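You operate a simulated robot arm through the tools that you are given. There is no shell and no other tool. Be economical: measure what you need, move in short steps, check, and stop when the job is done.

Carry out the task below with a simulated two-armed robot. There is one attempt and no reset: what you move stays moved.

JOB
Take the shelf rag and put it on the low shelf of the grey side table. Put the scrubbing brush on the low shelf of the grey side table. Fetch the torque card and set it on the low shelf of the grey side table. Put the white panel brush on the lid of the crate. Turn the test damper lever to SHUT. Take the yellow brush and leave it on the seat of the motor saddle. Press the vacuum key to switch it up. Take the grey bead pod from the bed of the panel nest and put it on the shelf of the test stand. Take the purple pad and put it on the top of the fitting bench. Set the air shutter slide to 8mm. Pick up the yellow filler rod with one hand, pass it to the other hand and put it on the cabinet top. Push the lower drawer shut. Shut the green carton flap. Do these in any order. Set down upright: torque card, grey bead pod.

It is judged by the outcome, as a careful person would: the job done as asked, and still so three seconds after it is handed in. It fails if anything else is knocked over, pushed out of place, dropped, spilled or broken. Lids that push on must go on centred and level and be pressed home; caps that screw on are set level and turned clockwise until they are tight.

ROBOT AND FRAMES
Two 6-joint arms with three-finger grippers on one trunk, on a base that drives. Base frame: it is fixed to the floor where the robot stands at the start and does not move with it; the origin is under the middle of the robot, x ahead of it, y to its left, z up; the surface under the hand at the start is at about z = 0.8. Readings come in m, degrees, newtons and seconds.
The left shoulder is at the start at [0.04, 0.147, 1.357], the right one opposite. With the tool pointing down near the work surface each hand reaches from about 0.3 to 0.52 m from the robot's upright axis, wherever it stands, measured 20 degrees to its own side. Places, roughly: air shutter slide [-3.8, 5.9, 0.5]; cabinet top [-8.7, 6.6, 0.9]; green carton flap [0.2, 7.6, 1]; grey bead pod [-4, 10, 1]; lid of the crate (16x52 cm) [-0.86, 10.02, 0.8]; low shelf of the grey side table [0.5, -0.1, 0.3]; lower drawer [-8.5, 6.6, 0.6]; purple pad [-4.5, 10, 0.75]; scrubbing brush (10x5x8 cm) [0.6, 0, 0.8]; seat of the motor saddle (15x15 cm) [-3.3, 8.36, 0.86]; shelf of the test stand [-2.8, 8.2, 0.4]; shelf rag (10x6x4 cm) [0.5, -0.1, 0.8]; test damper lever [-2.5, 8.4, 1]; top of the fitting bench [-5.4, 6.8, 0.8]; torque card [0.5, -0.25, 0.75]; vacuum key [-4.3, 9.9, 0.9]; white panel brush (10x5x8 cm) [0.3, 7.8, 0.9]; yellow brush (8x4x6 cm) [-3.7, 8.1, 0.9]; yellow filler rod (2x2x20 cm) [-6.7, 6.5, 1]. Payload 2.69 kg a hand.
Tool frame (each hand has its own): the origin (TCP) lies between the finger pads and is the grasp point; the fingertips stand 0.029 m ahead of it; z points along the fingers, y is the line along which they close. Largest opening 0.12 m; the body of the gripper starts 0.078 m behind the TCP.
Orientation is told as [roll, pitch, yaw] about the base's x, y, z axes, in that order, counted from this pose: with the fingers straight down and closing along the base's y, the tool's x points along the base's -x, its y along +y and its z along -z.

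CONTROLS
- The arms move only by the tool send_rows. It takes "left_rows", "right_rows" or both (then of equal length, played together; a hand with none holds still); each is a list of rows, each an object of numbers (a shift or turn left out is 0, a gripper value left out holds the last): "dx", "dy", "dz": the shift along the base's x, y, z in units of 25 mm (1.0 is 25 mm); "wx", "wy", "wz": the turn, a rotation vector about the base's x, y, z in units of 8 degrees (1.0 is 8 degrees); "hand": the gripper command, from -1 (shut) to 1 (fully open), values between in proportion. In form: [{"dx": .., "dy": .., "dz": .., "wx": .., "wy": .., "wz": .., "hand": ..}, ...]. A call has 1 to 8 rows; each row shifts and turns the commanded pose from where the row before left it. A call with a number of a shift or a turn outside -1 to 1 is refused whole. Rows are played at 5 a second. More than 0.05 m and 8.6 degrees between two rows, or a gripper value outside its range, and nothing of the call is played. Where a pose cannot be reached the arm comes as near as it can. A force on the tool above 40 N (or 10 N above the force at the start of the call, whichever is more), or a blocked arm, ends the call early, and 0.2 s more pass. The fingers move at their own pace and stop on an object; they squeeze with about 40 N. The grip force told is the motor's: it shows also when the fingers shut on nothing. Time passes only in rows, and 0.2 s behind the last, so rows that do not move let the fingers close. The reply holds the time, the measured pose of the TCP, the force on the tool along the base axes, the opening and the grip force, in the units named above and with some noise, with the torque about the TCP (base axes, N m) and any sound that the robot's microphone picked up.
- Cameras (640 x 400 px; columns grow to the right, rows downward): "scene" is now at [0.0891, -0.0149, 1.551]; the picture's right is [-0.22, -0.98, 0.00], its down [-0.88, 0.19, -0.44] and it looks along [0.43, -0.10, -0.90] (base axes); focal length 261 px, centre (320, 200). "left" rides on the left gripper at [0.063, 0, -0.104] in its tool frame; the picture's right is [0.00, 1.00, 0.00], its down [-0.83, 0.00, -0.56] and it looks along [-0.56, 0.00, 0.83] (tool axes); focal length 275 px, centre (320, 200). "right" rides on the right gripper at [0.063, 0, -0.104] in its tool frame; the picture's right is [0.00, 1.00, 0.00], its down [-0.83, 0.00, -0.56] and it looks along [-0.56, 0.00, 0.83] (tool axes); focal length 275 px, centre (320, 200). There is no depth. A picture from a camera that has moved, and an enlarged one, comes with that camera's place and axes in the base frame and with its lens. The place of the scene camera against the robot may be out by one fixed shift of up to 0.012 m in any direction.
- camera(camera): a new picture of that camera. It takes no simulated time.
- slide_trunk(by): slides the trunk up (or, below 0, down) by that many m; the arms and the scene camera ride with it, the base frame stays. It gives what a move gives, with no picture.
- steer(legs): drives the robot by 1 to 6 legs, each [ahead, turn to the left] in m and degrees, along the robot's own axes; the way and the turn of a leg run together, so that a leg with both is an arc; at most 1.5 m and 180 degrees a leg. The arms and the cameras ride along, it lands a little off, and it stops where it bumps. It gives what a move gives.
- pan_tilt(pan, tilt): turns the head with the scene camera to pan (to the left, within 86 degrees either way) and tilt (down, from -29 to 69), counted from straight ahead of the robot. It gives what a move gives.
- inspect(camera, box): a new picture of the part [left, top, right, bottom] of that camera's present view, enlarged. It takes no simulated time.
- close_job(): hands the job in; it is judged then, once.

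Work in short steps. Places have to be worked out from the pictures, the camera data and where the tool is seen: move nearer, look again, correct. Check each grasp and each placing, and mend what went wrong. You have 546 turns and 354 pictures in all, those below and enlarged ones among them. Open the grippers and draw the arms clear of the work before you hand the job in, unless the task says otherwise.

The tools are called as name(argument=value, ...) on one line, values as JSON. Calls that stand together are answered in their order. send_rows: Moves the arms, as the interface text tells. Its arguments: {"type":"object","properties":{"left_rows":{"type":"array","items":{"type":"object","properties":{"dx":{"type":"number"},"dy":{"type":"number"},"dz":{"type":"number"},"wx":{"type":"number"},"wy":{"type":"number"},"wz":{"type":"number"},"hand":{"type":"number"}}}},"right_rows":{"type":"array","items":{"type":"object","properties":{"dx":{"type":"number"},"dy":{"type":"number"},"dz":{"type":"number"},"wx":{"type":"number"},"wy":{"type":"number"},"wz":{"type":"number"},"hand":{"type":"number"}}}}},"required":[]} The other tools are called the same way: slide_trunk (by) slides the trunk up or down; steer (legs) drives the base; pan_tilt (pan, tilt) turns the head that bears the scene camera; camera (camera) takes a picture; inspect (camera, box) takes an enlarged picture of a part of a camera's view; close_job () hands the job in.

At the start:

```text
time: 0.0
left_eef_pos: [0.4864, 0.1455, 0.9949]
left_tool_rot: [0.0, 0.0, 0.0]
left_ft_force: [-0.1, -0.1, 0.7]
left_wrist_torque: [-0.02, -0.02, 0.02]
left_opening: 0.1199
left_grasp_force: 0.1
right_eef_pos: [0.4541, -0.2974, 0.9958]
right_tool_rot: [0.0, 0.0, 0.1]
right_ft_force: [-0.1, 0.3, 0.0]
right_wrist_torque: [-0.01, -0.01, 0.04]
right_opening: 0.12
right_grasp_force: 0.1
trunk travel left (down, up): [-0.483, 0.014]
robot x, y, heading: [0.0026, 0.0005, -0.1]
head pan, tilt: [-12.5, 63.6]
```

scene: 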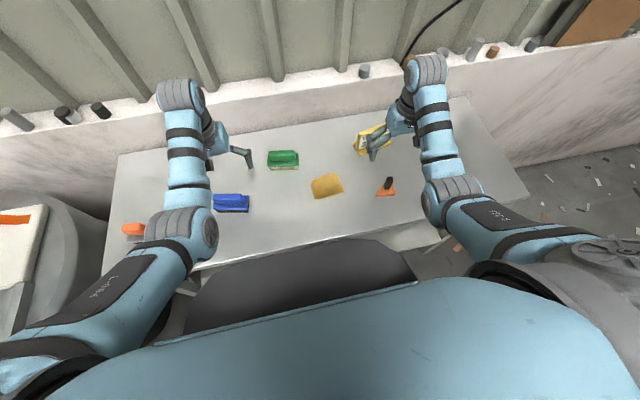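
right: 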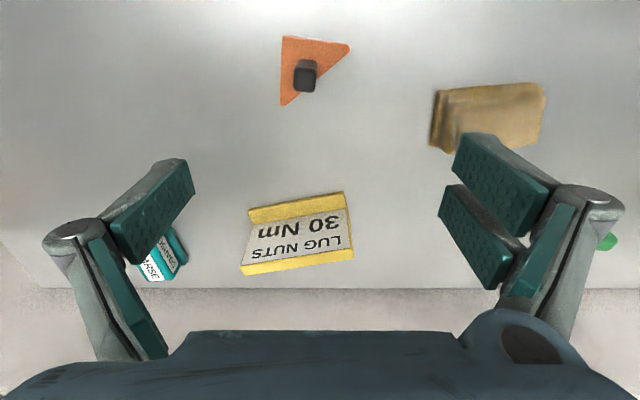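
left: 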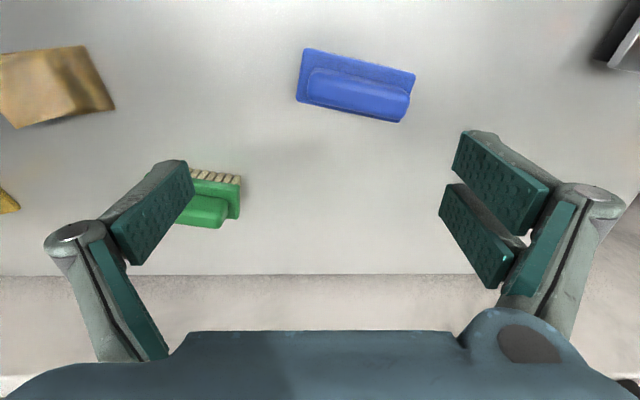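

Starting: the overview shows the tabletop with rag, brushes, and cards. I take enlarged views to identify items.

inspect(camera="scene", box=[200, 90, 440, 240])

inspect(camera="right", box=[120, 150, 400, 325])

```text
2.67 times, centred on (320, 165) of scene
camera zoom: at [0.0891, -0.0149, 1.551], right [-0.22, -0.98, 0.0], down [-0.88, 0.19, -0.44], along [0.43, -0.1, -0.9], focal length 696 px, centre (320, 293)
```

zoom: 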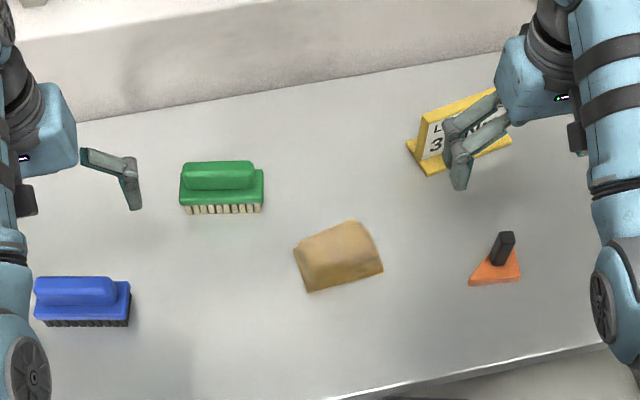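

```text
2.29 times, centred on (260, 238) of right
camera zoom: at [0.3926, -0.2968, 1.0998], right [0.0, 1.0, 0.0], down [0.83, 0.0, 0.56], along [0.56, 0.0, -0.83], focal length 629 px, centre (457, 114)
```

zoom: 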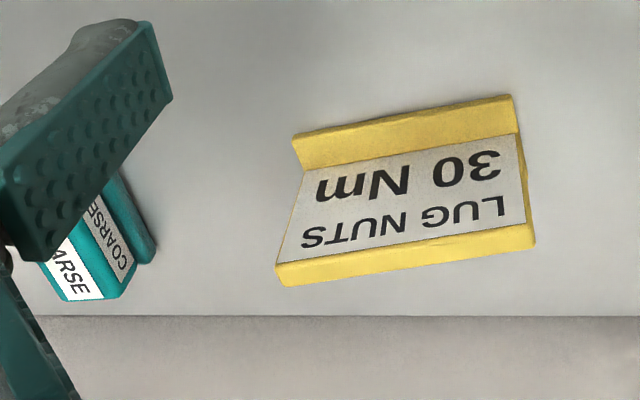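

The green brush (scrubbing) is at about (0.64, 0), rag at (0.50,-0.13), torque card at about (0.63,-0.33). The far ones are beyond easy reach, so I look at my own front clearance.

pan_tilt(pan=-40, tilt=69)

camera(camera="scene")

```text
time: 0.9
left_eef_pos: [0.4864, 0.1446, 0.9963]
left_tool_rot: [0.1, 0.0, 0.0]
left_ft_force: [-0.1, 1.1, 0.0]
left_wrist_torque: [0.01, -0.01, 0.01]
left_opening: 0.12
left_grasp_force: 0.1
right_eef_pos: [0.4533, -0.2965, 0.9957]
right_tool_rot: [0.0, 0.0, -0.1]
right_ft_force: [-0.2, 0.1, -1.2]
right_wrist_torque: [0.0, -0.02, 0.0]
right_opening: 0.1202
right_grasp_force: 0.0
trunk travel left (down, up): [-0.483, 0.014]
robot x, y, heading: [-0.0013, 0.0045, 0.2]
head pan, tilt: [-40.0, 68.8]
```

```text
348 pictures are left
camera scene: at [0.071, -0.0374, 1.5457], right [-0.64, -0.77, 0.0], down [-0.71, 0.6, -0.36], along [0.28, -0.23, -0.93], focal length 261 px, centre (320, 200)
```

scene: 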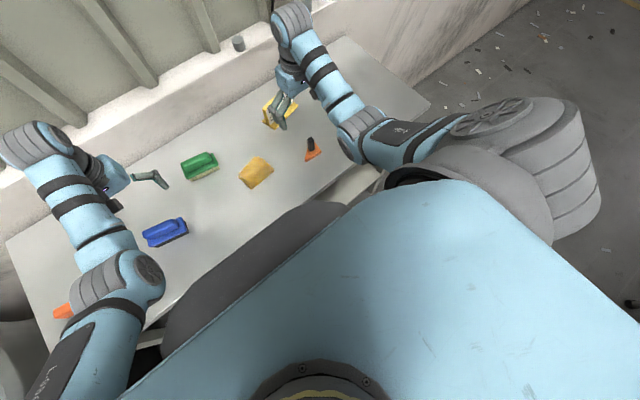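

I try inching forward to gain reach.

steer(legs=[[0.06, 0]])

pan_tilt(pan=0, tilt=60)

camera(camera="scene")

```text
time: 1.9
left_eef_pos: [0.5364, 0.1456, 0.9997]
left_tool_rot: [0.0, -0.5, 0.1]
left_ft_force: [0.2, -0.1, -1.2]
left_wrist_torque: [0.03, 0.03, 0.01]
left_opening: 0.12
left_grasp_force: 0.0
right_eef_pos: [0.504, -0.2961, 1.0024]
right_tool_rot: [-0.1, -0.6, 0.1]
right_ft_force: [0.4, -0.4, -1.0]
right_wrist_torque: [0.05, 0.01, -0.04]
right_opening: 0.1199
right_grasp_force: 0.2
trunk travel left (down, up): [-0.483, 0.014]
robot x, y, heading: [0.0614, -0.0037, 0.2]
head pan, tilt: [-40.0, 68.8]
```

```text
time: 3.0
left_eef_pos: [0.5449, 0.1453, 0.9955]
left_tool_rot: [0.0, -0.1, 0.1]
left_ft_force: [-0.2, 0.1, -0.3]
left_wrist_torque: [-0.01, 0.02, 0.02]
left_opening: 0.1203
left_grasp_force: 0.1
right_eef_pos: [0.5135, -0.2961, 0.9968]
right_tool_rot: [-0.1, -0.1, 0.1]
right_ft_force: [0.9, 0.5, 0.0]
right_wrist_torque: [-0.02, 0.07, -0.01]
right_opening: 0.1201
right_grasp_force: 0.0
trunk travel left (down, up): [-0.483, 0.014]
robot x, y, heading: [0.0581, 0.0048, 0.1]
head pan, tilt: [0.0, 60.0]
```

```text
347 pictures are left
camera scene: at [0.1576, -0.0014, 1.5549], right [0.0, -1.0, 0.0], down [-0.87, 0.0, -0.5], along [0.5, 0.0, -0.87], focal length 261 px, centre (320, 200)
```

scene: 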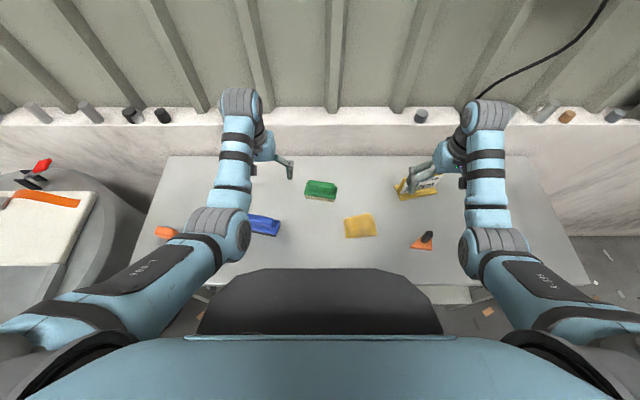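

No bump. I bring the left hand over the green brush, turning the fingers to close along x.

send_rows(left_rows=[{"dy": -0.7, "dx": 0.4, "wz": -1}, {"dy": -0.7, "dx": 0.4, "wz": -1}, {"dy": -0.7, "dx": 0.4, "wz": -1}, {"dy": -0.7, "dx": 0.4, "wz": -1}, {"dy": -0.7, "dx": 0.4, "wz": -1}, {"dy": -0.7, "dx": 0.4, "wz": -1}, {"dy": -0.7, "dx": 0.4, "wz": -1}, {"dy": -0.7, "dx": 0.4, "wz": -1}])

send_rows(left_rows=[{"dy": -0.2, "dx": 0.1, "wz": -1, "hand": 0.6}, {"wz": -1}, {"wz": -1}, {"wz": -0.25}, {}])

camera(camera="left")

```text
time: 4.8
left_eef_pos: [0.5831, 0.0262, 1.0033]
left_tool_rot: [-0.1, -0.1, -64.2]
left_ft_force: [-0.3, -0.9, 0.4]
left_wrist_torque: [-0.02, -0.01, -0.01]
left_opening: 0.1201
left_grasp_force: 0.0
left hand out of reach, approached as far as the arm can: row 6, 7, 8
right_eef_pos: [0.5117, -0.298, 0.9975]
right_tool_rot: [0.0, -0.1, 0.0]
right_ft_force: [0.8, 1.0, 0.9]
right_wrist_torque: [-0.01, -0.03, 0.01]
right_opening: 0.1197
right_grasp_force: 0.2
trunk travel left (down, up): [-0.483, 0.014]
robot x, y, heading: [0.0554, -0.005, -0.1]
head pan, tilt: [0.0, 60.0]
```

```text
time: 6.0
left_eef_pos: [0.583, 0.0248, 1.0036]
left_tool_rot: [0.1, -0.3, -90.0]
left_ft_force: [-0.1, -0.2, 0.0]
left_wrist_torque: [0.0, 0.03, 0.0]
left_opening: 0.0961
left_grasp_force: 0.0
left hand out of reach, approached as far as the arm can: row 2
right_eef_pos: [0.5124, -0.2961, 0.9963]
right_tool_rot: [-0.1, -0.1, 0.2]
right_ft_force: [-0.2, 0.3, -0.2]
right_wrist_torque: [0.02, 0.02, 0.02]
right_opening: 0.1203
right_grasp_force: 0.2
trunk travel left (down, up): [-0.483, 0.014]
robot x, y, heading: [0.0584, 0.0007, 0.0]
head pan, tilt: [0.0, 60.0]
```

```text
346 pictures are left
camera left: at [0.5843, 0.0872, 1.107], right [1.0, 0.0, 0.0], down [0.0, -0.83, 0.56], along [0.0, -0.56, -0.83], focal length 275 px, centre (320, 200)
```

left: 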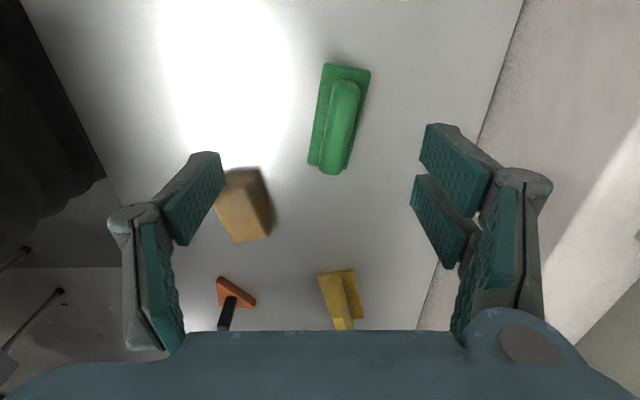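

The brush is at about (0.606,-0.012); slightly out of reach. Chest box appears to sit above tabletop level, so I drive 5 cm ahead.

steer(legs=[[0.06, 0]])

camera(camera="left")

```text
time: 6.9
left_eef_pos: [0.6445, 0.0251, 1.0022]
left_tool_rot: [0.0, -0.2, -90.0]
left_ft_force: [-0.5, 0.9, -0.6]
left_wrist_torque: [0.02, 0.04, -0.02]
left_opening: 0.0961
left_grasp_force: 0.0
right_eef_pos: [0.5745, -0.2958, 0.9965]
right_tool_rot: [0.0, 0.0, 0.1]
right_ft_force: [0.6, -0.2, -0.1]
right_wrist_torque: [-0.02, 0.02, 0.02]
right_opening: 0.1197
right_grasp_force: 0.1
trunk travel left (down, up): [-0.483, 0.014]
robot x, y, heading: [0.1201, 0.0016, -0.0]
head pan, tilt: [0.0, 60.0]
```

```text
345 pictures are left
camera left: at [0.6462, 0.0877, 1.1064], right [1.0, 0.0, 0.0], down [0.0, -0.83, 0.56], along [0.0, -0.56, -0.83], focal length 275 px, centre (320, 200)
```

left: 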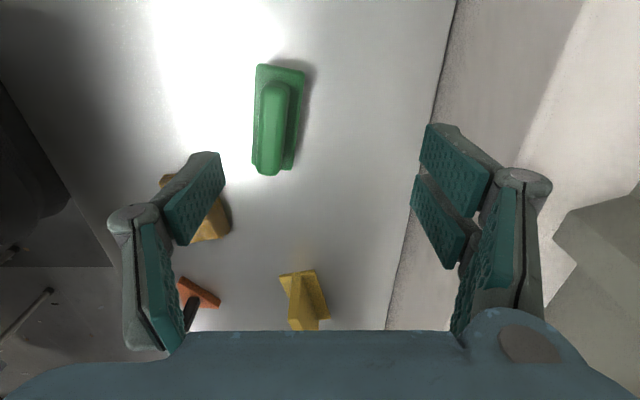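

Brush handle is at (0.604, 0.0), top at z≈0.853. Move above and descend.

send_rows(left_rows=[{"dx": -0.8, "dy": -0.5}, {"dx": -0.8, "dy": -0.5, "dz": -0.5}, {"dz": -1}, {"dz": -1}, {"dz": -1}, {"dz": -1}])

camera(camera="left")

```text
time: 8.3
left_eef_pos: [0.5954, 0.0221, 0.8935]
left_tool_rot: [-0.2, -0.2, -89.8]
left_ft_force: [-0.2, -0.2, 0.7]
left_wrist_torque: [0.0, -0.03, -0.02]
left_opening: 0.0961
left_grasp_force: 0.1
left hand out of reach, approached as far as the arm can: row 1, 2, 3, 4, 5, 6
right_eef_pos: [0.5736, -0.2962, 0.9975]
right_tool_rot: [-0.1, -0.2, 0.1]
right_ft_force: [-0.1, 0.2, 0.5]
right_wrist_torque: [0.03, 0.02, -0.01]
right_opening: 0.1201
right_grasp_force: 0.0
trunk travel left (down, up): [-0.483, 0.014]
robot x, y, heading: [0.1176, 0.0036, 0.3]
head pan, tilt: [0.0, 60.0]
```

```text
344 pictures are left
camera left: at [0.5969, 0.0848, 0.9967], right [1.0, 0.0, 0.0], down [0.0, -0.83, 0.56], along [0.0, -0.56, -0.83], focal length 275 px, centre (320, 200)
```

left: 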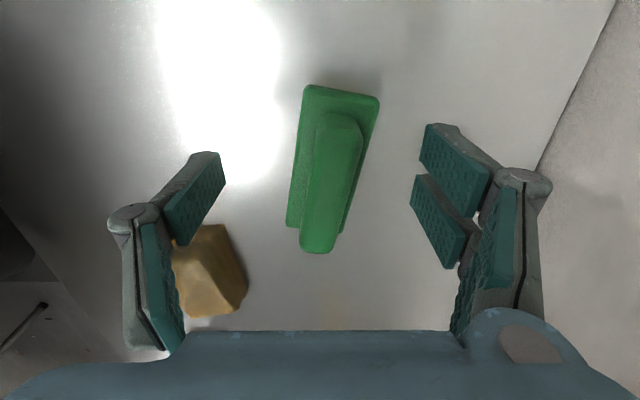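

The left arm cannot reach that far inward; I'll raise and turn the base 18° right so the brush lies on the left arm's side.

send_rows(left_rows=[{"dz": 1}, {"dz": 1}, {"dz": 1}, {"dz": 1}])

steer(legs=[[0, -18]])

camera(camera="left")

```text
time: 9.3
left_eef_pos: [0.6277, 0.0063, 0.9798]
left_tool_rot: [0.0, -0.1, -89.9]
left_ft_force: [-0.5, 0.3, -1.2]
left_wrist_torque: [0.01, 0.0, 0.0]
left_opening: 0.096
left_grasp_force: 0.0
left hand out of reach, approached as far as the arm can: row 1, 2, 3, 4
right_eef_pos: [0.573, -0.296, 0.9976]
right_tool_rot: [0.0, -0.2, 0.1]
right_ft_force: [-1.4, -0.4, 0.8]
right_wrist_torque: [-0.01, 0.01, 0.01]
right_opening: 0.12
right_grasp_force: 0.0
trunk travel left (down, up): [-0.483, 0.014]
robot x, y, heading: [0.1233, -0.0036, 0.2]
head pan, tilt: [0.0, 60.0]
```

```text
time: 10.2
left_eef_pos: [0.6246, -0.0164, 0.9816]
left_tool_rot: [0.0, 0.0, -92.6]
left_ft_force: [0.5, -0.2, -0.5]
left_wrist_torque: [0.0, 0.03, 0.0]
left_opening: 0.096
left_grasp_force: 0.0
right_eef_pos: [0.5566, -0.3178, 0.9957]
right_tool_rot: [0.2, -0.5, -2.5]
right_ft_force: [-0.1, 0.4, 0.1]
right_wrist_torque: [0.06, 0.02, -0.04]
right_opening: 0.1198
right_grasp_force: 0.0
trunk travel left (down, up): [-0.483, 0.014]
robot x, y, heading: [0.1196, -0.0001, -2.3]
head pan, tilt: [0.0, 60.0]
stopped in leg 1: the robot was blocked; the commanded pose is now the measured one
```

```text
343 pictures are left
camera left: at [0.6275, 0.0454, 1.085], right [1.0, -0.05, 0.0], down [-0.04, -0.83, 0.56], along [-0.03, -0.56, -0.83], focal length 275 px, centre (320, 200)
```

left: 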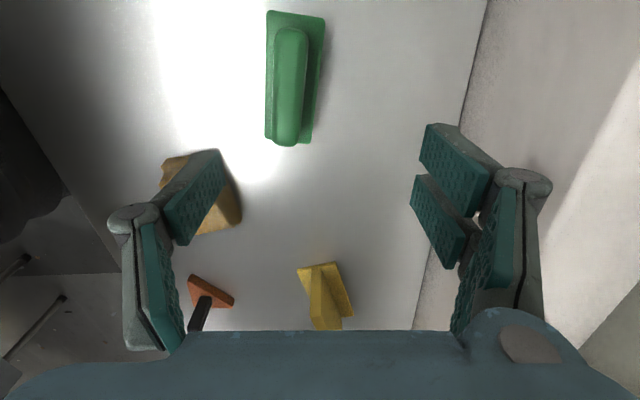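

Turning in place is blocked here. I'll back off, shift to y≈-0.17, and come in again so the brush is on the left arm's side and the card on the right's.

steer(legs=[[-0.36, 0], [0, -43], [0.26, 0], [0, 45.3]])

camera(camera="scene")

```text
time: 18.1
left_eef_pos: [0.4467, -0.1682, 0.9816]
left_tool_rot: [-0.2, -0.1, -90.2]
left_ft_force: [0.6, -0.5, 0.6]
left_wrist_torque: [-0.01, -0.01, 0.03]
left_opening: 0.0959
left_grasp_force: 0.1
right_eef_pos: [0.3914, -0.472, 0.995]
right_tool_rot: [0.1, -0.5, -0.1]
right_ft_force: [-0.2, -0.1, -0.4]
right_wrist_torque: [0.01, 0.03, 0.0]
right_opening: 0.12
right_grasp_force: 0.0
trunk travel left (down, up): [-0.483, 0.014]
robot x, y, heading: [-0.0592, -0.1755, 0.2]
head pan, tilt: [0.0, 60.0]
```

```text
342 pictures are left
camera scene: at [0.0346, -0.1754, 1.5551], right [0.0, -1.0, 0.0], down [-0.87, 0.0, -0.5], along [0.5, 0.0, -0.87], focal length 261 px, centre (320, 200)
```

scene: 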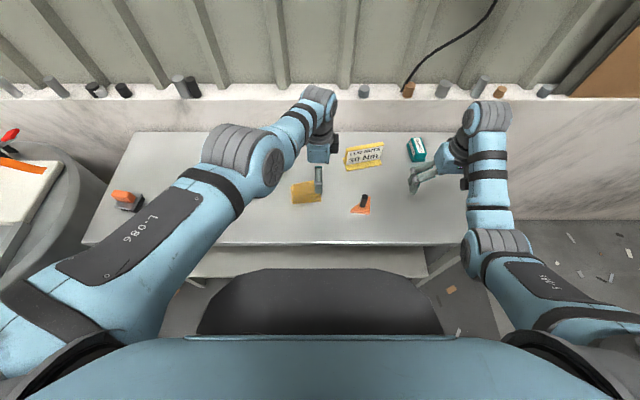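

Low shelf visible below. Now drive forward to x≈0.11.

steer(legs=[[0.17, 0]])

send_rows(left_rows=[{"dx": -0.2, "dy": 1}, {"dy": 1}, {"dy": 1}, {"dy": 1}, {"dy": 1}, {"dy": 1}, {"dy": 0.8}, {}])

camera(camera="left")

camera(camera="right")

```text
time: 19.6
left_eef_pos: [0.6159, -0.1686, 0.9834]
left_tool_rot: [0.1, -0.1, -90.2]
left_ft_force: [-0.8, 0.0, 0.6]
left_wrist_torque: [0.01, -0.05, 0.01]
left_opening: 0.0962
left_grasp_force: 0.0
right_eef_pos: [0.5607, -0.4728, 0.9961]
right_tool_rot: [0.1, -0.6, -0.2]
right_ft_force: [-0.5, -0.4, 0.0]
right_wrist_torque: [0.01, -0.02, -0.01]
right_opening: 0.1201
right_grasp_force: 0.0
trunk travel left (down, up): [-0.483, 0.014]
robot x, y, heading: [0.1131, -0.1717, 0.0]
head pan, tilt: [0.0, 60.0]
```

```text
time: 21.4
left_eef_pos: [0.6539, -0.0104, 0.9661]
left_tool_rot: [-0.1, -0.2, -90.3]
left_ft_force: [0.2, -0.2, 1.3]
left_wrist_torque: [0.02, 0.0, 0.02]
left_opening: 0.0959
left_grasp_force: 0.0
left hand out of reach, approached as far as the arm can: row 1, 2, 3, 4, 5, 6
right_eef_pos: [0.563, -0.4731, 0.9945]
right_tool_rot: [0.1, -0.5, -0.3]
right_ft_force: [-0.6, 0.1, 0.0]
right_wrist_torque: [0.01, 0.0, -0.01]
right_opening: 0.1198
right_grasp_force: 0.1
trunk travel left (down, up): [-0.483, 0.014]
robot x, y, heading: [0.113, -0.17, 0.1]
head pan, tilt: [0.0, 60.0]
```

```text
341 pictures are left
camera left: at [0.6562, 0.0524, 1.0694], right [1.0, -0.01, 0.0], down [-0.01, -0.83, 0.56], along [-0.01, -0.56, -0.83], focal length 275 px, centre (320, 200)
```

left: 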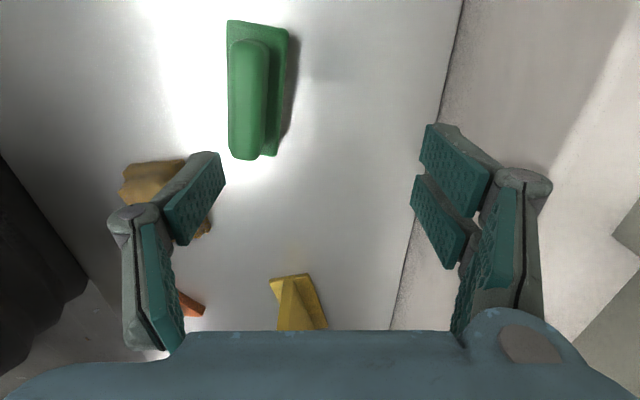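

```text
340 pictures are left
camera right: at [0.5018, -0.4725, 1.099], right [0.0, 1.0, 0.0], down [0.83, 0.0, 0.56], along [0.56, 0.0, -0.83], focal length 275 px, centre (320, 200)
```

right: 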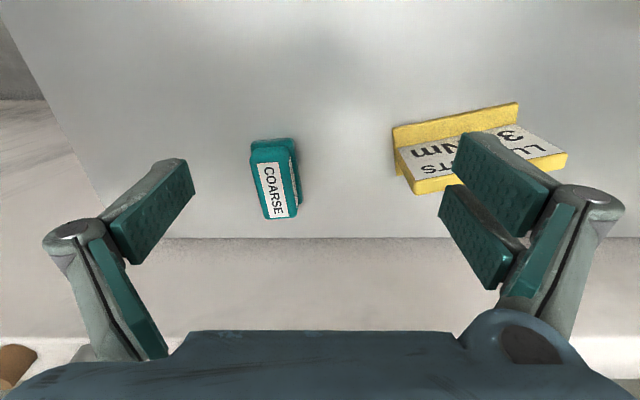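

Brush confirmed at (0.602, 0.0). Move over and descend.

send_rows(left_rows=[{"dx": -1, "dy": 0.2}, {"dx": -1, "dy": 0.2}, {"dz": -1}, {"dz": -1}, {"dz": -1}, {"dz": -0.5}])

camera(camera="left")

```text
time: 22.8
left_eef_pos: [0.6166, 0.0042, 0.8766]
left_tool_rot: [-0.2, -0.2, -90.2]
left_ft_force: [0.2, 0.2, 0.4]
left_wrist_torque: [0.01, 0.0, 0.01]
left_opening: 0.0961
left_grasp_force: 0.1
left hand out of reach, approached as far as the arm can: row 1, 2, 3, 4, 5, 6
right_eef_pos: [0.5632, -0.4732, 0.9961]
right_tool_rot: [0.1, -0.4, -0.2]
right_ft_force: [0.0, 0.4, -0.3]
right_wrist_torque: [0.01, 0.04, 0.0]
right_opening: 0.12
right_grasp_force: 0.1
trunk travel left (down, up): [-0.483, 0.014]
robot x, y, heading: [0.1146, -0.1704, 0.3]
head pan, tilt: [0.0, 60.0]
```

```text
339 pictures are left
camera left: at [0.6181, 0.0664, 0.9795], right [1.0, -0.01, 0.0], down [-0.01, -0.83, 0.56], along [-0.01, -0.56, -0.83], focal length 275 px, centre (320, 200)
```

left: 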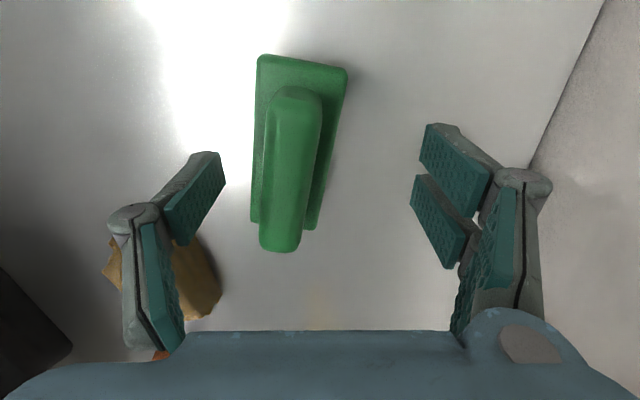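

Nearly there; correct x by −13 mm and lower the rest.

send_rows(left_rows=[{"dx": -0.6}, {"dz": -0.8}, {"dz": -0.8}, {"dz": -0.6}, {}])

camera(camera="left")

```text
time: 24.0
left_eef_pos: [0.5964, 0.005, 0.8411]
left_tool_rot: [0.0, -0.1, -90.4]
left_ft_force: [-0.2, -1.4, 0.8]
left_wrist_torque: [-0.01, 0.01, 0.01]
left_opening: 0.0962
left_grasp_force: 0.1
left hand out of reach, approached as far as the arm can: row 1, 2, 3, 4
right_eef_pos: [0.5642, -0.472, 0.9953]
right_tool_rot: [0.2, -0.3, -0.2]
right_ft_force: [0.1, 0.0, 0.0]
right_wrist_torque: [0.01, 0.01, 0.0]
right_opening: 0.1199
right_grasp_force: 0.1
trunk travel left (down, up): [-0.483, 0.014]
robot x, y, heading: [0.1123, -0.173, 0.1]
head pan, tilt: [0.0, 60.0]
```

```text
338 pictures are left
camera left: at [0.5976, 0.0678, 0.9455], right [1.0, -0.01, 0.0], down [-0.01, -0.83, 0.56], along [-0.01, -0.56, -0.83], focal length 275 px, centre (320, 200)
```

left: 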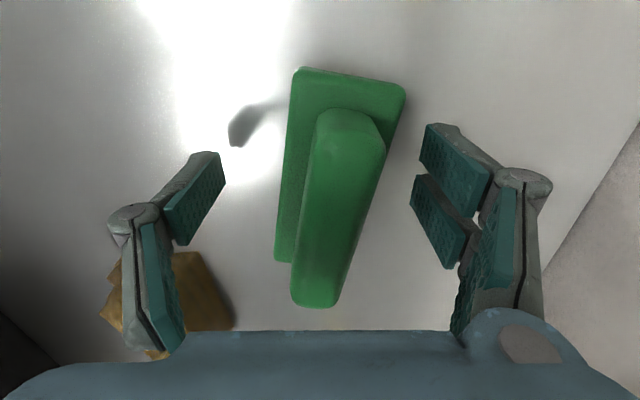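

The fingers straddle the handle; close.

send_rows(left_rows=[{"hand": 0}, {"hand": -0.5}, {"hand": -1}, {}, {}])

camera(camera="left")

```text
time: 25.2
left_eef_pos: [0.5977, 0.0057, 0.8427]
left_tool_rot: [-0.1, -0.1, -90.3]
left_ft_force: [0.4, 0.1, 0.8]
left_wrist_torque: [0.02, -0.05, 0.04]
left_opening: 0.0456
left_grasp_force: 39.9
right_eef_pos: [0.5644, -0.4713, 0.9948]
right_tool_rot: [0.1, -0.3, -0.1]
right_ft_force: [-0.2, 0.1, -0.2]
right_wrist_torque: [-0.01, 0.0, -0.01]
right_opening: 0.1202
right_grasp_force: 0.1
trunk travel left (down, up): [-0.483, 0.014]
robot x, y, heading: [0.111, -0.1743, -0.2]
head pan, tilt: [0.0, 60.0]
```

```text
337 pictures are left
camera left: at [0.5976, 0.0677, 0.9456], right [1.0, -0.01, 0.0], down [-0.01, -0.83, 0.56], along [-0.01, -0.56, -0.83], focal length 275 px, centre (320, 200)
```

left: 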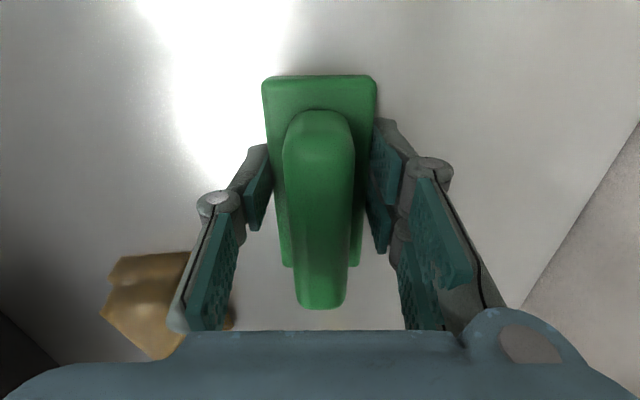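

Gripped (45 mm). Lift, and bring the right hand closer to the card to see its shape.

send_rows(left_rows=[{"dz": 1, "dx": -0.2}, {"dz": 1, "dx": -0.5}, {"dz": 1, "dx": -0.8}, {"dz": 1, "dx": -0.8}, {"dz": 1, "dx": -0.5}, {"dz": 0.5, "dx": 0}], right_rows=[{"dy": 1, "dx": -0.5, "wz": 1}, {"dy": 1, "dx": -0.5, "wz": 1}, {"dy": 1, "wz": 1}, {"dy": 1, "wz": 1}, {"dy": 1, "wz": 1}, {"dy": 0.5, "wz": 1}])

send_rows(right_rows=[{"wz": 1}, {"wz": 1}, {"wz": 1}, {"wz": 1}, {"wz": 1}, {"wz": 0.25}])

camera(camera="right")

camera(camera="left")

```text
time: 26.6
left_eef_pos: [0.6377, -0.0021, 0.923]
left_tool_rot: [-0.3, -0.2, -90.4]
left_ft_force: [0.1, -1.1, -0.7]
left_wrist_torque: [0.0, 0.01, 0.06]
left_opening: 0.0451
left_grasp_force: 40.1
left hand out of reach, approached as far as the arm can: row 1, 2, 3, 4, 5, 6
right_eef_pos: [0.5515, -0.3382, 0.9777]
right_tool_rot: [0.0, -0.3, 47.9]
right_ft_force: [-0.3, -0.2, -0.4]
right_wrist_torque: [-0.01, -0.01, 0.04]
right_opening: 0.1197
right_grasp_force: 0.1
right hand out of reach, approached as far as the arm can: row 1, 2
trunk travel left (down, up): [-0.483, 0.014]
robot x, y, heading: [0.1144, -0.1716, 0.2]
head pan, tilt: [0.0, 60.0]
```

```text
time: 28.0
left_eef_pos: [0.6379, -0.0037, 0.9226]
left_tool_rot: [-0.3, -0.1, -90.4]
left_ft_force: [0.0, 0.3, -2.4]
left_wrist_torque: [0.0, 0.0, -0.02]
left_opening: 0.0453
left_grasp_force: 40.4
right_eef_pos: [0.5519, -0.3392, 0.9759]
right_tool_rot: [0.0, -0.4, 89.9]
right_ft_force: [-0.1, 0.1, 0.0]
right_wrist_torque: [0.0, 0.01, -0.03]
right_opening: 0.12
right_grasp_force: 0.0
trunk travel left (down, up): [-0.483, 0.014]
robot x, y, heading: [0.1136, -0.171, 0.0]
head pan, tilt: [0.0, 60.0]
```

```text
336 pictures are left
camera right: at [0.5539, -0.4016, 1.0799], right [-1.0, 0.0, 0.0], down [0.0, 0.83, 0.56], along [0.0, 0.56, -0.83], focal length 275 px, centre (320, 200)
```

right: 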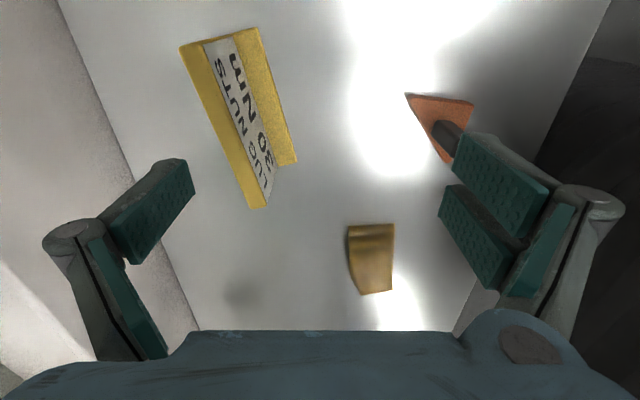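

```text
335 pictures are left
camera left: at [0.6399, 0.0591, 1.0256], right [1.0, -0.01, -0.01], down [-0.01, -0.83, 0.56], along [-0.01, -0.56, -0.83], focal length 275 px, centre (320, 200)
```

left: 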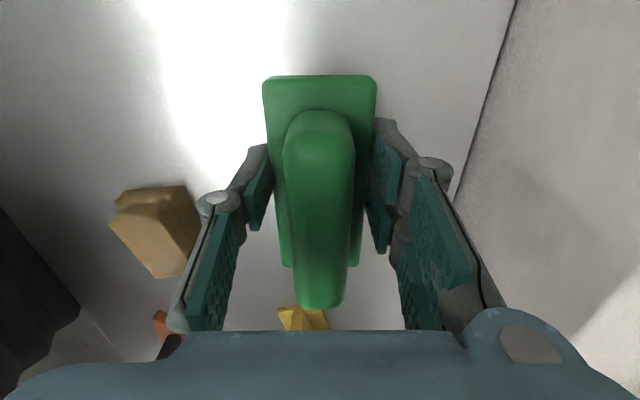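

Card seen clearly: an easel with base plate toward the robot and tilted label plate behind. I first test the left arm's odd reach behaviour by a pure retreat.

send_rows(left_rows=[{"dx": -1}, {"dx": -1}, {"dx": -1}, {"dx": -1}])

inspect(camera="right", box=[150, 10, 350, 220])

```text
time: 29.0
left_eef_pos: [0.6197, -0.0103, 0.8857]
left_tool_rot: [-0.3, 0.0, -90.2]
left_ft_force: [0.2, -0.6, -1.7]
left_wrist_torque: [0.03, -0.01, 0.01]
left_opening: 0.0455
left_grasp_force: 39.9
left hand out of reach, approached as far as the arm can: row 1, 2, 3, 4
right_eef_pos: [0.5516, -0.34, 0.9766]
right_tool_rot: [-0.1, -0.4, 89.8]
right_ft_force: [0.0, 0.9, 0.6]
right_wrist_torque: [0.01, 0.02, -0.04]
right_opening: 0.12
right_grasp_force: 0.1
trunk travel left (down, up): [-0.483, 0.014]
robot x, y, heading: [0.1119, -0.174, 0.1]
head pan, tilt: [0.0, 60.0]
```

```text
1.90 times, centred on (250, 115) of right
camera zoom: at [0.5537, -0.4017, 1.0798], right [-1.0, 0.0, 0.0], down [0.0, 0.83, 0.56], along [0.0, 0.56, -0.83], focal length 524 px, centre (453, 362)
```

zoom: 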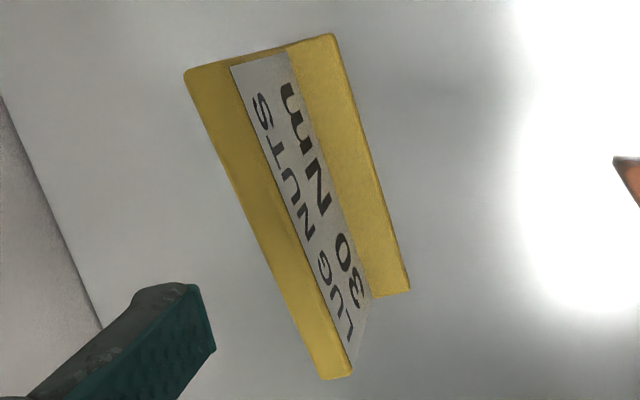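

The reach curve suggests that yaw −90 runs into a wrist limit for the left arm. I'll lift with some outward motion and turn the other way (+) to check.

send_rows(left_rows=[{"dx": 1, "dz": 1}, {"dx": 1, "dz": 1}, {"dx": 1, "dz": 1, "wz": 1}, {"dx": 1, "dz": 0.5, "wz": 1}, {"wz": 1}, {"wz": 1}, {"wz": 1}, {"wz": 1}])

send_rows(left_rows=[{"wz": 1}, {"wz": 1}, {"wz": 1}, {"wz": 1}, {"wz": 1}, {}])

```text
time: 30.8
left_eef_pos: [0.6654, -0.0009, 0.9924]
left_tool_rot: [-0.1, -0.2, -42.1]
left_ft_force: [1.0, 0.0, -0.8]
left_wrist_torque: [0.02, 0.02, 0.0]
left_opening: 0.0452
left_grasp_force: 40.1
left hand out of reach, approached as far as the arm can: row 1, 2, 3, 4
right_eef_pos: [0.5527, -0.3378, 0.9771]
right_tool_rot: [0.0, -0.3, 89.7]
right_ft_force: [1.1, -0.6, 0.1]
right_wrist_torque: [-0.01, 0.01, 0.01]
right_opening: 0.12
right_grasp_force: 0.0
trunk travel left (down, up): [-0.483, 0.014]
robot x, y, heading: [0.114, -0.1756, 0.2]
head pan, tilt: [0.0, 60.0]
```

```text
time: 32.2
left_eef_pos: [0.6668, -0.0003, 0.9918]
left_tool_rot: [-0.1, -0.1, -2.2]
left_ft_force: [-0.4, -0.4, -0.9]
left_wrist_torque: [0.0, 0.0, 0.0]
left_opening: 0.0451
left_grasp_force: 40.1
right_eef_pos: [0.5518, -0.3388, 0.9758]
right_tool_rot: [-0.1, -0.4, 89.8]
right_ft_force: [0.3, -0.9, 0.9]
right_wrist_torque: [-0.01, -0.03, -0.01]
right_opening: 0.12
right_grasp_force: 0.0
trunk travel left (down, up): [-0.483, 0.014]
robot x, y, heading: [0.1093, -0.172, 0.0]
head pan, tilt: [0.0, 60.0]
```

Left yaw −90 was indeed the limit; yaw 0 is fine. For the card (plate at ≈(0.645,−0.295), turned +15°), I rotate the right hand to yaw −75.

send_rows(right_rows=[{"wz": -1}, {"wz": -1}, {"wz": -1}, {"wz": -1}, {"wz": -1}, {"wz": -1}, {"wz": -1}, {"wz": -1}])

send_rows(right_rows=[{"wz": -1}, {"wz": -1}, {"wz": -1}, {"wz": -1}, {"wz": -1}, {"wz": -1}, {"wz": -1}, {"wz": -1}])

send_rows(right_rows=[{"wz": -1}, {"wz": -1}, {"wz": -1}, {"wz": -1}, {"wz": -0.6}, {}])

camera(camera="right")

```text
time: 34.0
left_eef_pos: [0.6665, -0.0005, 0.9908]
left_tool_rot: [-0.1, -0.2, -2.3]
left_ft_force: [-0.1, -0.2, -2.0]
left_wrist_torque: [-0.02, -0.02, 0.01]
left_opening: 0.0452
left_grasp_force: 40.4
right_eef_pos: [0.5513, -0.3384, 0.977]
right_tool_rot: [0.0, -0.4, 25.6]
right_ft_force: [0.7, -0.3, -0.2]
right_wrist_torque: [0.02, 0.01, 0.02]
right_opening: 0.1201
right_grasp_force: 0.1
trunk travel left (down, up): [-0.483, 0.014]
robot x, y, heading: [0.118, -0.1724, -0.1]
head pan, tilt: [0.0, 60.0]
```

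```text
time: 35.8
left_eef_pos: [0.666, -0.0002, 0.9924]
left_tool_rot: [-0.1, -0.2, -2.4]
left_ft_force: [-0.5, 0.9, -0.5]
left_wrist_torque: [0.01, 0.0, -0.03]
left_opening: 0.0454
left_grasp_force: 40.3
right_eef_pos: [0.5514, -0.3389, 0.9774]
right_tool_rot: [0.0, -0.4, -38.5]
right_ft_force: [-0.8, -0.2, 0.4]
right_wrist_torque: [0.02, 0.0, -0.02]
right_opening: 0.1203
right_grasp_force: 0.0
trunk travel left (down, up): [-0.483, 0.014]
robot x, y, heading: [0.1126, -0.1752, 0.5]
head pan, tilt: [0.0, 60.0]
```

```text
time: 37.2
left_eef_pos: [0.6666, -0.0009, 0.9915]
left_tool_rot: [-0.1, -0.2, -2.3]
left_ft_force: [0.4, -0.2, -1.5]
left_wrist_torque: [0.01, 0.0, 0.0]
left_opening: 0.0451
left_grasp_force: 40.3
right_eef_pos: [0.5526, -0.3378, 0.9776]
right_tool_rot: [0.1, -0.4, -75.1]
right_ft_force: [-0.8, 0.4, 0.2]
right_wrist_torque: [-0.03, 0.02, 0.0]
right_opening: 0.12
right_grasp_force: 0.1
trunk travel left (down, up): [-0.483, 0.014]
robot x, y, heading: [0.1139, -0.1698, 0.5]
head pan, tilt: [0.0, 60.0]
```

```text
333 pictures are left
camera right: at [0.5369, -0.2765, 1.0803], right [0.97, 0.26, 0.0], down [0.22, -0.8, 0.56], along [0.15, -0.54, -0.83], focal length 275 px, centre (320, 200)
```

right: 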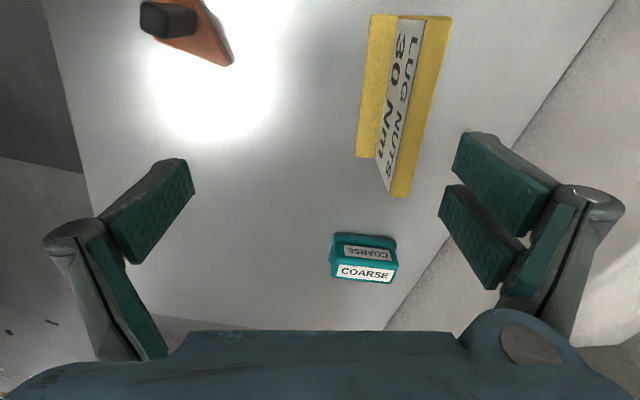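

Plate top strip centre ≈(0.64,−0.318). Move above it and partially down, then recheck.

send_rows(right_rows=[{"dx": 1, "dy": 0.2}, {"dx": 1, "dy": 0.2}, {"dx": 1, "dy": 0.2}, {"dx": 0.5, "dy": 0.2}, {"dz": -1}, {"dz": -1}])

camera(camera="right")

```text
time: 38.6
left_eef_pos: [0.6667, 0.0001, 0.9909]
left_tool_rot: [-0.2, 0.0, -2.3]
left_ft_force: [-0.2, -0.6, -1.2]
left_wrist_torque: [-0.01, -0.01, -0.01]
left_opening: 0.045
left_grasp_force: 39.9
right_eef_pos: [0.6394, -0.3183, 0.9281]
right_tool_rot: [0.1, -0.2, -75.1]
right_ft_force: [0.5, -0.7, 1.2]
right_wrist_torque: [0.01, -0.03, -0.02]
right_opening: 0.1199
right_grasp_force: 0.1
trunk travel left (down, up): [-0.483, 0.014]
robot x, y, heading: [0.1122, -0.1692, 0.2]
head pan, tilt: [0.0, 60.0]
```

```text
332 pictures are left
camera right: at [0.6246, -0.2563, 1.0313], right [0.96, 0.26, 0.0], down [0.22, -0.8, 0.56], along [0.15, -0.54, -0.83], focal length 275 px, centre (320, 200)
```

right: 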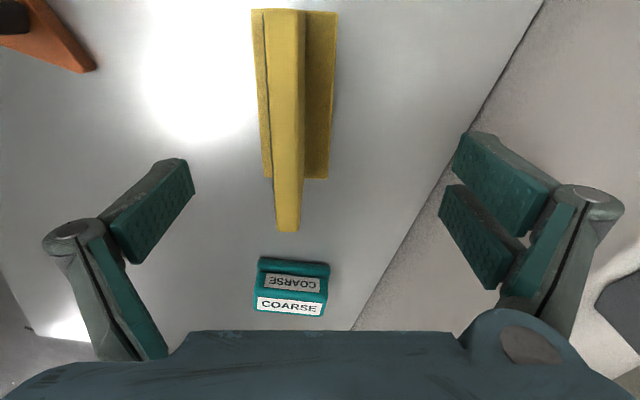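

Now it's clear: an inverted‑T with upright plate at x≈0.621, y≈−0.315, top z≈0.88. Shift, descend and grip the plate.

send_rows(right_rows=[{"dx": -0.75}, {"dz": -1, "hand": 0.4}, {"dz": -1}, {"dz": -1}, {"dz": -0.4}, {"hand": -0.4}, {"hand": -1}, {}])

send_rows(right_rows=[{}, {}])

camera(camera="right")

```text
time: 40.4
left_eef_pos: [0.6666, -0.0004, 0.9911]
left_tool_rot: [-0.1, -0.1, -2.3]
left_ft_force: [0.2, 0.3, -1.2]
left_wrist_torque: [-0.03, 0.02, 0.0]
left_opening: 0.0453
left_grasp_force: 39.3
right_eef_pos: [0.6031, -0.3235, 0.8536]
right_tool_rot: [-0.1, -0.4, -75.0]
right_ft_force: [0.4, 0.2, 0.0]
right_wrist_torque: [0.01, 0.01, 0.0]
right_opening: 0.0153
right_grasp_force: 40.1
right hand out of reach, approached as far as the arm can: row 3, 4, 5
trunk travel left (down, up): [-0.483, 0.014]
robot x, y, heading: [0.1122, -0.1723, 0.1]
head pan, tilt: [0.0, 60.0]
```

```text
time: 41.0
left_eef_pos: [0.6662, 0.0009, 0.9905]
left_tool_rot: [-0.1, 0.0, -2.3]
left_ft_force: [0.4, 0.1, -1.8]
left_wrist_torque: [0.02, 0.01, -0.02]
left_opening: 0.0453
left_grasp_force: 39.9
right_eef_pos: [0.6032, -0.3245, 0.8532]
right_tool_rot: [-0.1, -0.4, -75.0]
right_ft_force: [0.4, 0.9, 0.5]
right_wrist_torque: [0.02, 0.01, 0.03]
right_opening: 0.0154
right_grasp_force: 39.7
trunk travel left (down, up): [-0.483, 0.014]
robot x, y, heading: [0.1049, -0.1717, 0.0]
head pan, tilt: [0.0, 60.0]
```

```text
331 pictures are left
camera right: at [0.5873, -0.2615, 0.9577], right [0.96, 0.26, 0.0], down [0.22, -0.8, 0.56], along [0.15, -0.54, -0.83], focal length 275 px, centre (320, 200)
```

right: 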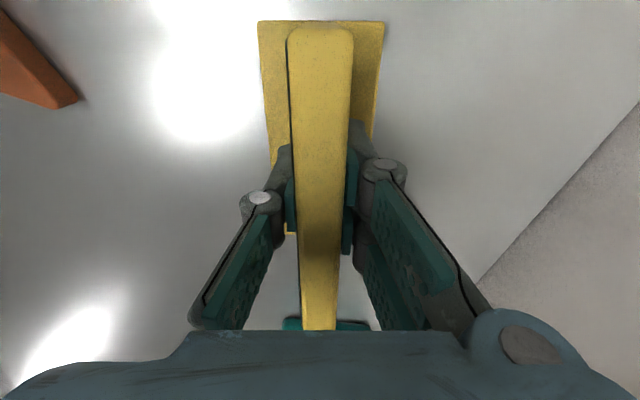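

Card gripped (15 mm plate). Lift it and raise both hands, then back off to view the low shelf.

send_rows(right_rows=[{"dz": 1}, {"dz": 1}, {"dz": 1}, {"dz": 1, "dx": -0.5}, {"dz": 1, "dx": -0.5}, {"dx": -0.5}], left_rows=[{}, {}, {}, {"dx": -1}, {"dx": -1, "dy": 0.5}, {"dx": -1, "dy": 0.5}])

steer(legs=[[-0.5, 0]])

pan_tilt(pan=0, tilt=45)

camera(camera="scene")

camera(camera="right")

```text
time: 42.4
left_eef_pos: [0.5895, 0.0264, 0.9923]
left_tool_rot: [0.0, -0.1, -2.3]
left_ft_force: [0.7, 0.6, -0.7]
left_wrist_torque: [-0.03, -0.02, 0.0]
left_opening: 0.045
left_grasp_force: 40.5
right_eef_pos: [0.5641, -0.3227, 0.9777]
right_tool_rot: [0.2, -0.5, -75.1]
right_ft_force: [-0.3, 0.2, -1.5]
right_wrist_torque: [0.0, -0.02, 0.02]
right_opening: 0.0154
right_grasp_force: 40.3
trunk travel left (down, up): [-0.483, 0.014]
robot x, y, heading: [0.1122, -0.1699, 0.1]
head pan, tilt: [0.0, 60.0]
```

```text
time: 45.3
left_eef_pos: [0.1014, 0.0227, 0.991]
left_tool_rot: [-0.2, 0.0, -2.6]
left_ft_force: [0.9, 0.2, -1.4]
left_wrist_torque: [0.01, 0.0, 0.01]
left_opening: 0.0451
left_grasp_force: 39.7
right_eef_pos: [0.0728, -0.3254, 0.9762]
right_tool_rot: [-0.1, -0.3, -75.5]
right_ft_force: [0.9, 0.0, -1.4]
right_wrist_torque: [-0.01, 0.0, -0.01]
right_opening: 0.0156
right_grasp_force: 39.5
trunk travel left (down, up): [-0.483, 0.014]
robot x, y, heading: [-0.38, -0.1711, -0.3]
head pan, tilt: [0.0, 60.0]
```

```text
time: 46.0
left_eef_pos: [0.0996, 0.0227, 0.992]
left_tool_rot: [-0.2, -0.2, -2.7]
left_ft_force: [0.6, 0.3, -1.3]
left_wrist_torque: [-0.03, 0.03, 0.0]
left_opening: 0.0453
left_grasp_force: 39.5
right_eef_pos: [0.0715, -0.3252, 0.9779]
right_tool_rot: [0.0, -0.4, -75.4]
right_ft_force: [-0.4, -0.8, -1.8]
right_wrist_torque: [0.04, -0.02, -0.05]
right_opening: 0.0153
right_grasp_force: 40.1
trunk travel left (down, up): [-0.483, 0.014]
robot x, y, heading: [-0.379, -0.1742, -0.5]
head pan, tilt: [0.0, 45.0]
```

```text
330 pictures are left
camera scene: at [-0.2697, -0.1741, 1.5745], right [-0.01, -1.0, 0.0], down [-0.71, 0.0, -0.71], along [0.71, 0.0, -0.71], focal length 261 px, centre (320, 200)
```

scene: 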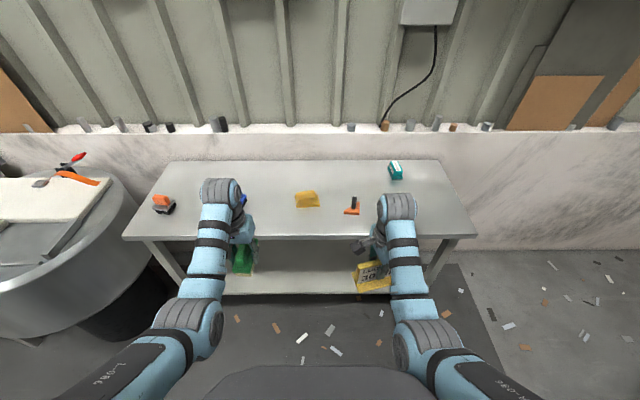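

```text
329 pictures are left
camera right: at [0.0565, -0.264, 1.0805], right [0.97, 0.26, 0.0], down [0.21, -0.8, 0.56], along [0.14, -0.54, -0.83], focal length 275 px, centre (320, 200)
```

right: 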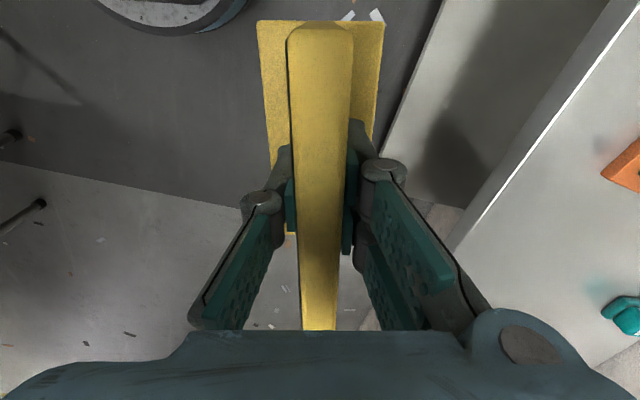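

I can see the shelf below, front edge near x≈0.33. Lower the trunk fully here, clear of the table.

slide_trunk(by=-0.47)

camera(camera="scene")

```text
refused: -0.47 is not a number from -0.4 to 0.4
```

```text
328 pictures are left
camera scene: at [-0.2697, -0.1741, 1.5745], right [-0.01, -1.0, 0.0], down [-0.71, 0.0, -0.71], along [0.71, 0.0, -0.71], focal length 261 px, centre (320, 200)
```

scene: 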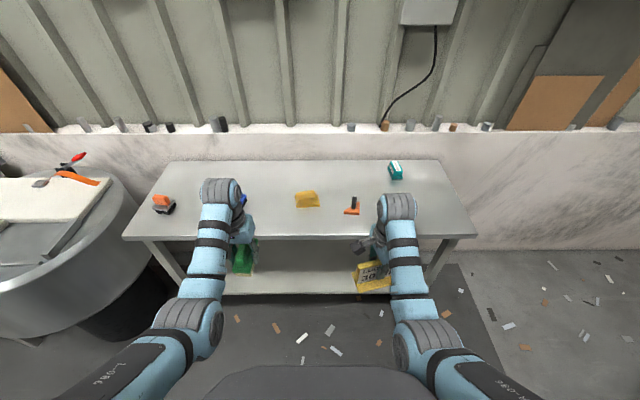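

Do it in two slides.

slide_trunk(by=-0.4)

slide_trunk(by=-0.07)

pan_tilt(pan=0, tilt=30)

camera(camera="scene")

```text
time: 49.9
left_eef_pos: [0.0992, 0.021, 0.5916]
left_tool_rot: [-0.1, -0.1, -2.8]
left_ft_force: [-0.4, 0.6, 0.2]
left_wrist_torque: [-0.03, 0.04, 0.0]
left_opening: 0.0451
left_grasp_force: 40.1
right_eef_pos: [0.071, -0.3273, 0.5762]
right_tool_rot: [0.0, -0.4, -75.5]
right_ft_force: [0.2, -1.0, -0.6]
right_wrist_torque: [0.05, 0.01, -0.03]
right_opening: 0.0152
right_grasp_force: 39.9
trunk travel left (down, up): [-0.083, 0.414]
robot x, y, heading: [-0.3796, -0.1735, -0.5]
head pan, tilt: [0.0, 45.0]
```

```text
time: 51.0
left_eef_pos: [0.0992, 0.0223, 0.5221]
left_tool_rot: [-0.1, -0.1, -2.8]
left_ft_force: [0.3, 0.2, -0.8]
left_wrist_torque: [0.01, -0.02, 0.01]
left_opening: 0.0452
left_grasp_force: 40.0
right_eef_pos: [0.0706, -0.3249, 0.5085]
right_tool_rot: [0.1, -0.4, -75.5]
right_ft_force: [0.5, 0.7, -1.1]
right_wrist_torque: [0.0, 0.01, 0.01]
right_opening: 0.0154
right_grasp_force: 40.3
trunk travel left (down, up): [-0.013, 0.484]
robot x, y, heading: [-0.3821, -0.178, -0.1]
head pan, tilt: [0.0, 45.0]
```

```text
time: 51.7
left_eef_pos: [0.1006, 0.0214, 0.5227]
left_tool_rot: [-0.1, -0.2, -2.7]
left_ft_force: [0.3, -0.5, -1.8]
left_wrist_torque: [-0.01, 0.05, -0.03]
left_opening: 0.0451
left_grasp_force: 39.6
right_eef_pos: [0.0724, -0.3261, 0.5088]
right_tool_rot: [0.0, -0.5, -75.5]
right_ft_force: [-0.2, -0.5, -1.4]
right_wrist_torque: [0.01, 0.0, 0.03]
right_opening: 0.0155
right_grasp_force: 40.5
trunk travel left (down, up): [-0.013, 0.484]
robot x, y, heading: [-0.3792, -0.1744, -0.7]
head pan, tilt: [0.0, 30.0]
```

```text
327 pictures are left
camera scene: at [-0.2608, -0.1741, 1.1272], right [-0.01, -1.0, 0.0], down [-0.5, 0.0, -0.87], along [0.87, 0.0, -0.5], focal length 261 px, centre (320, 200)
```

scene: 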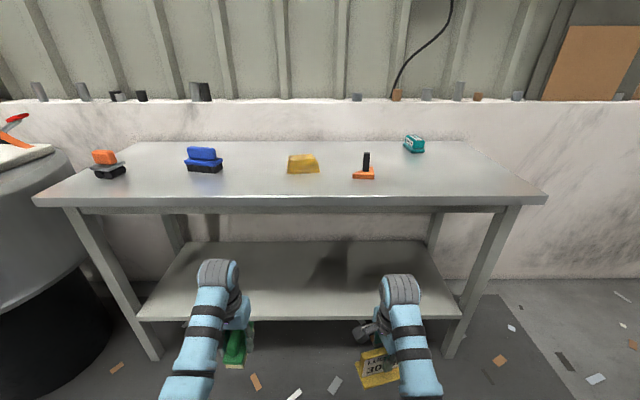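

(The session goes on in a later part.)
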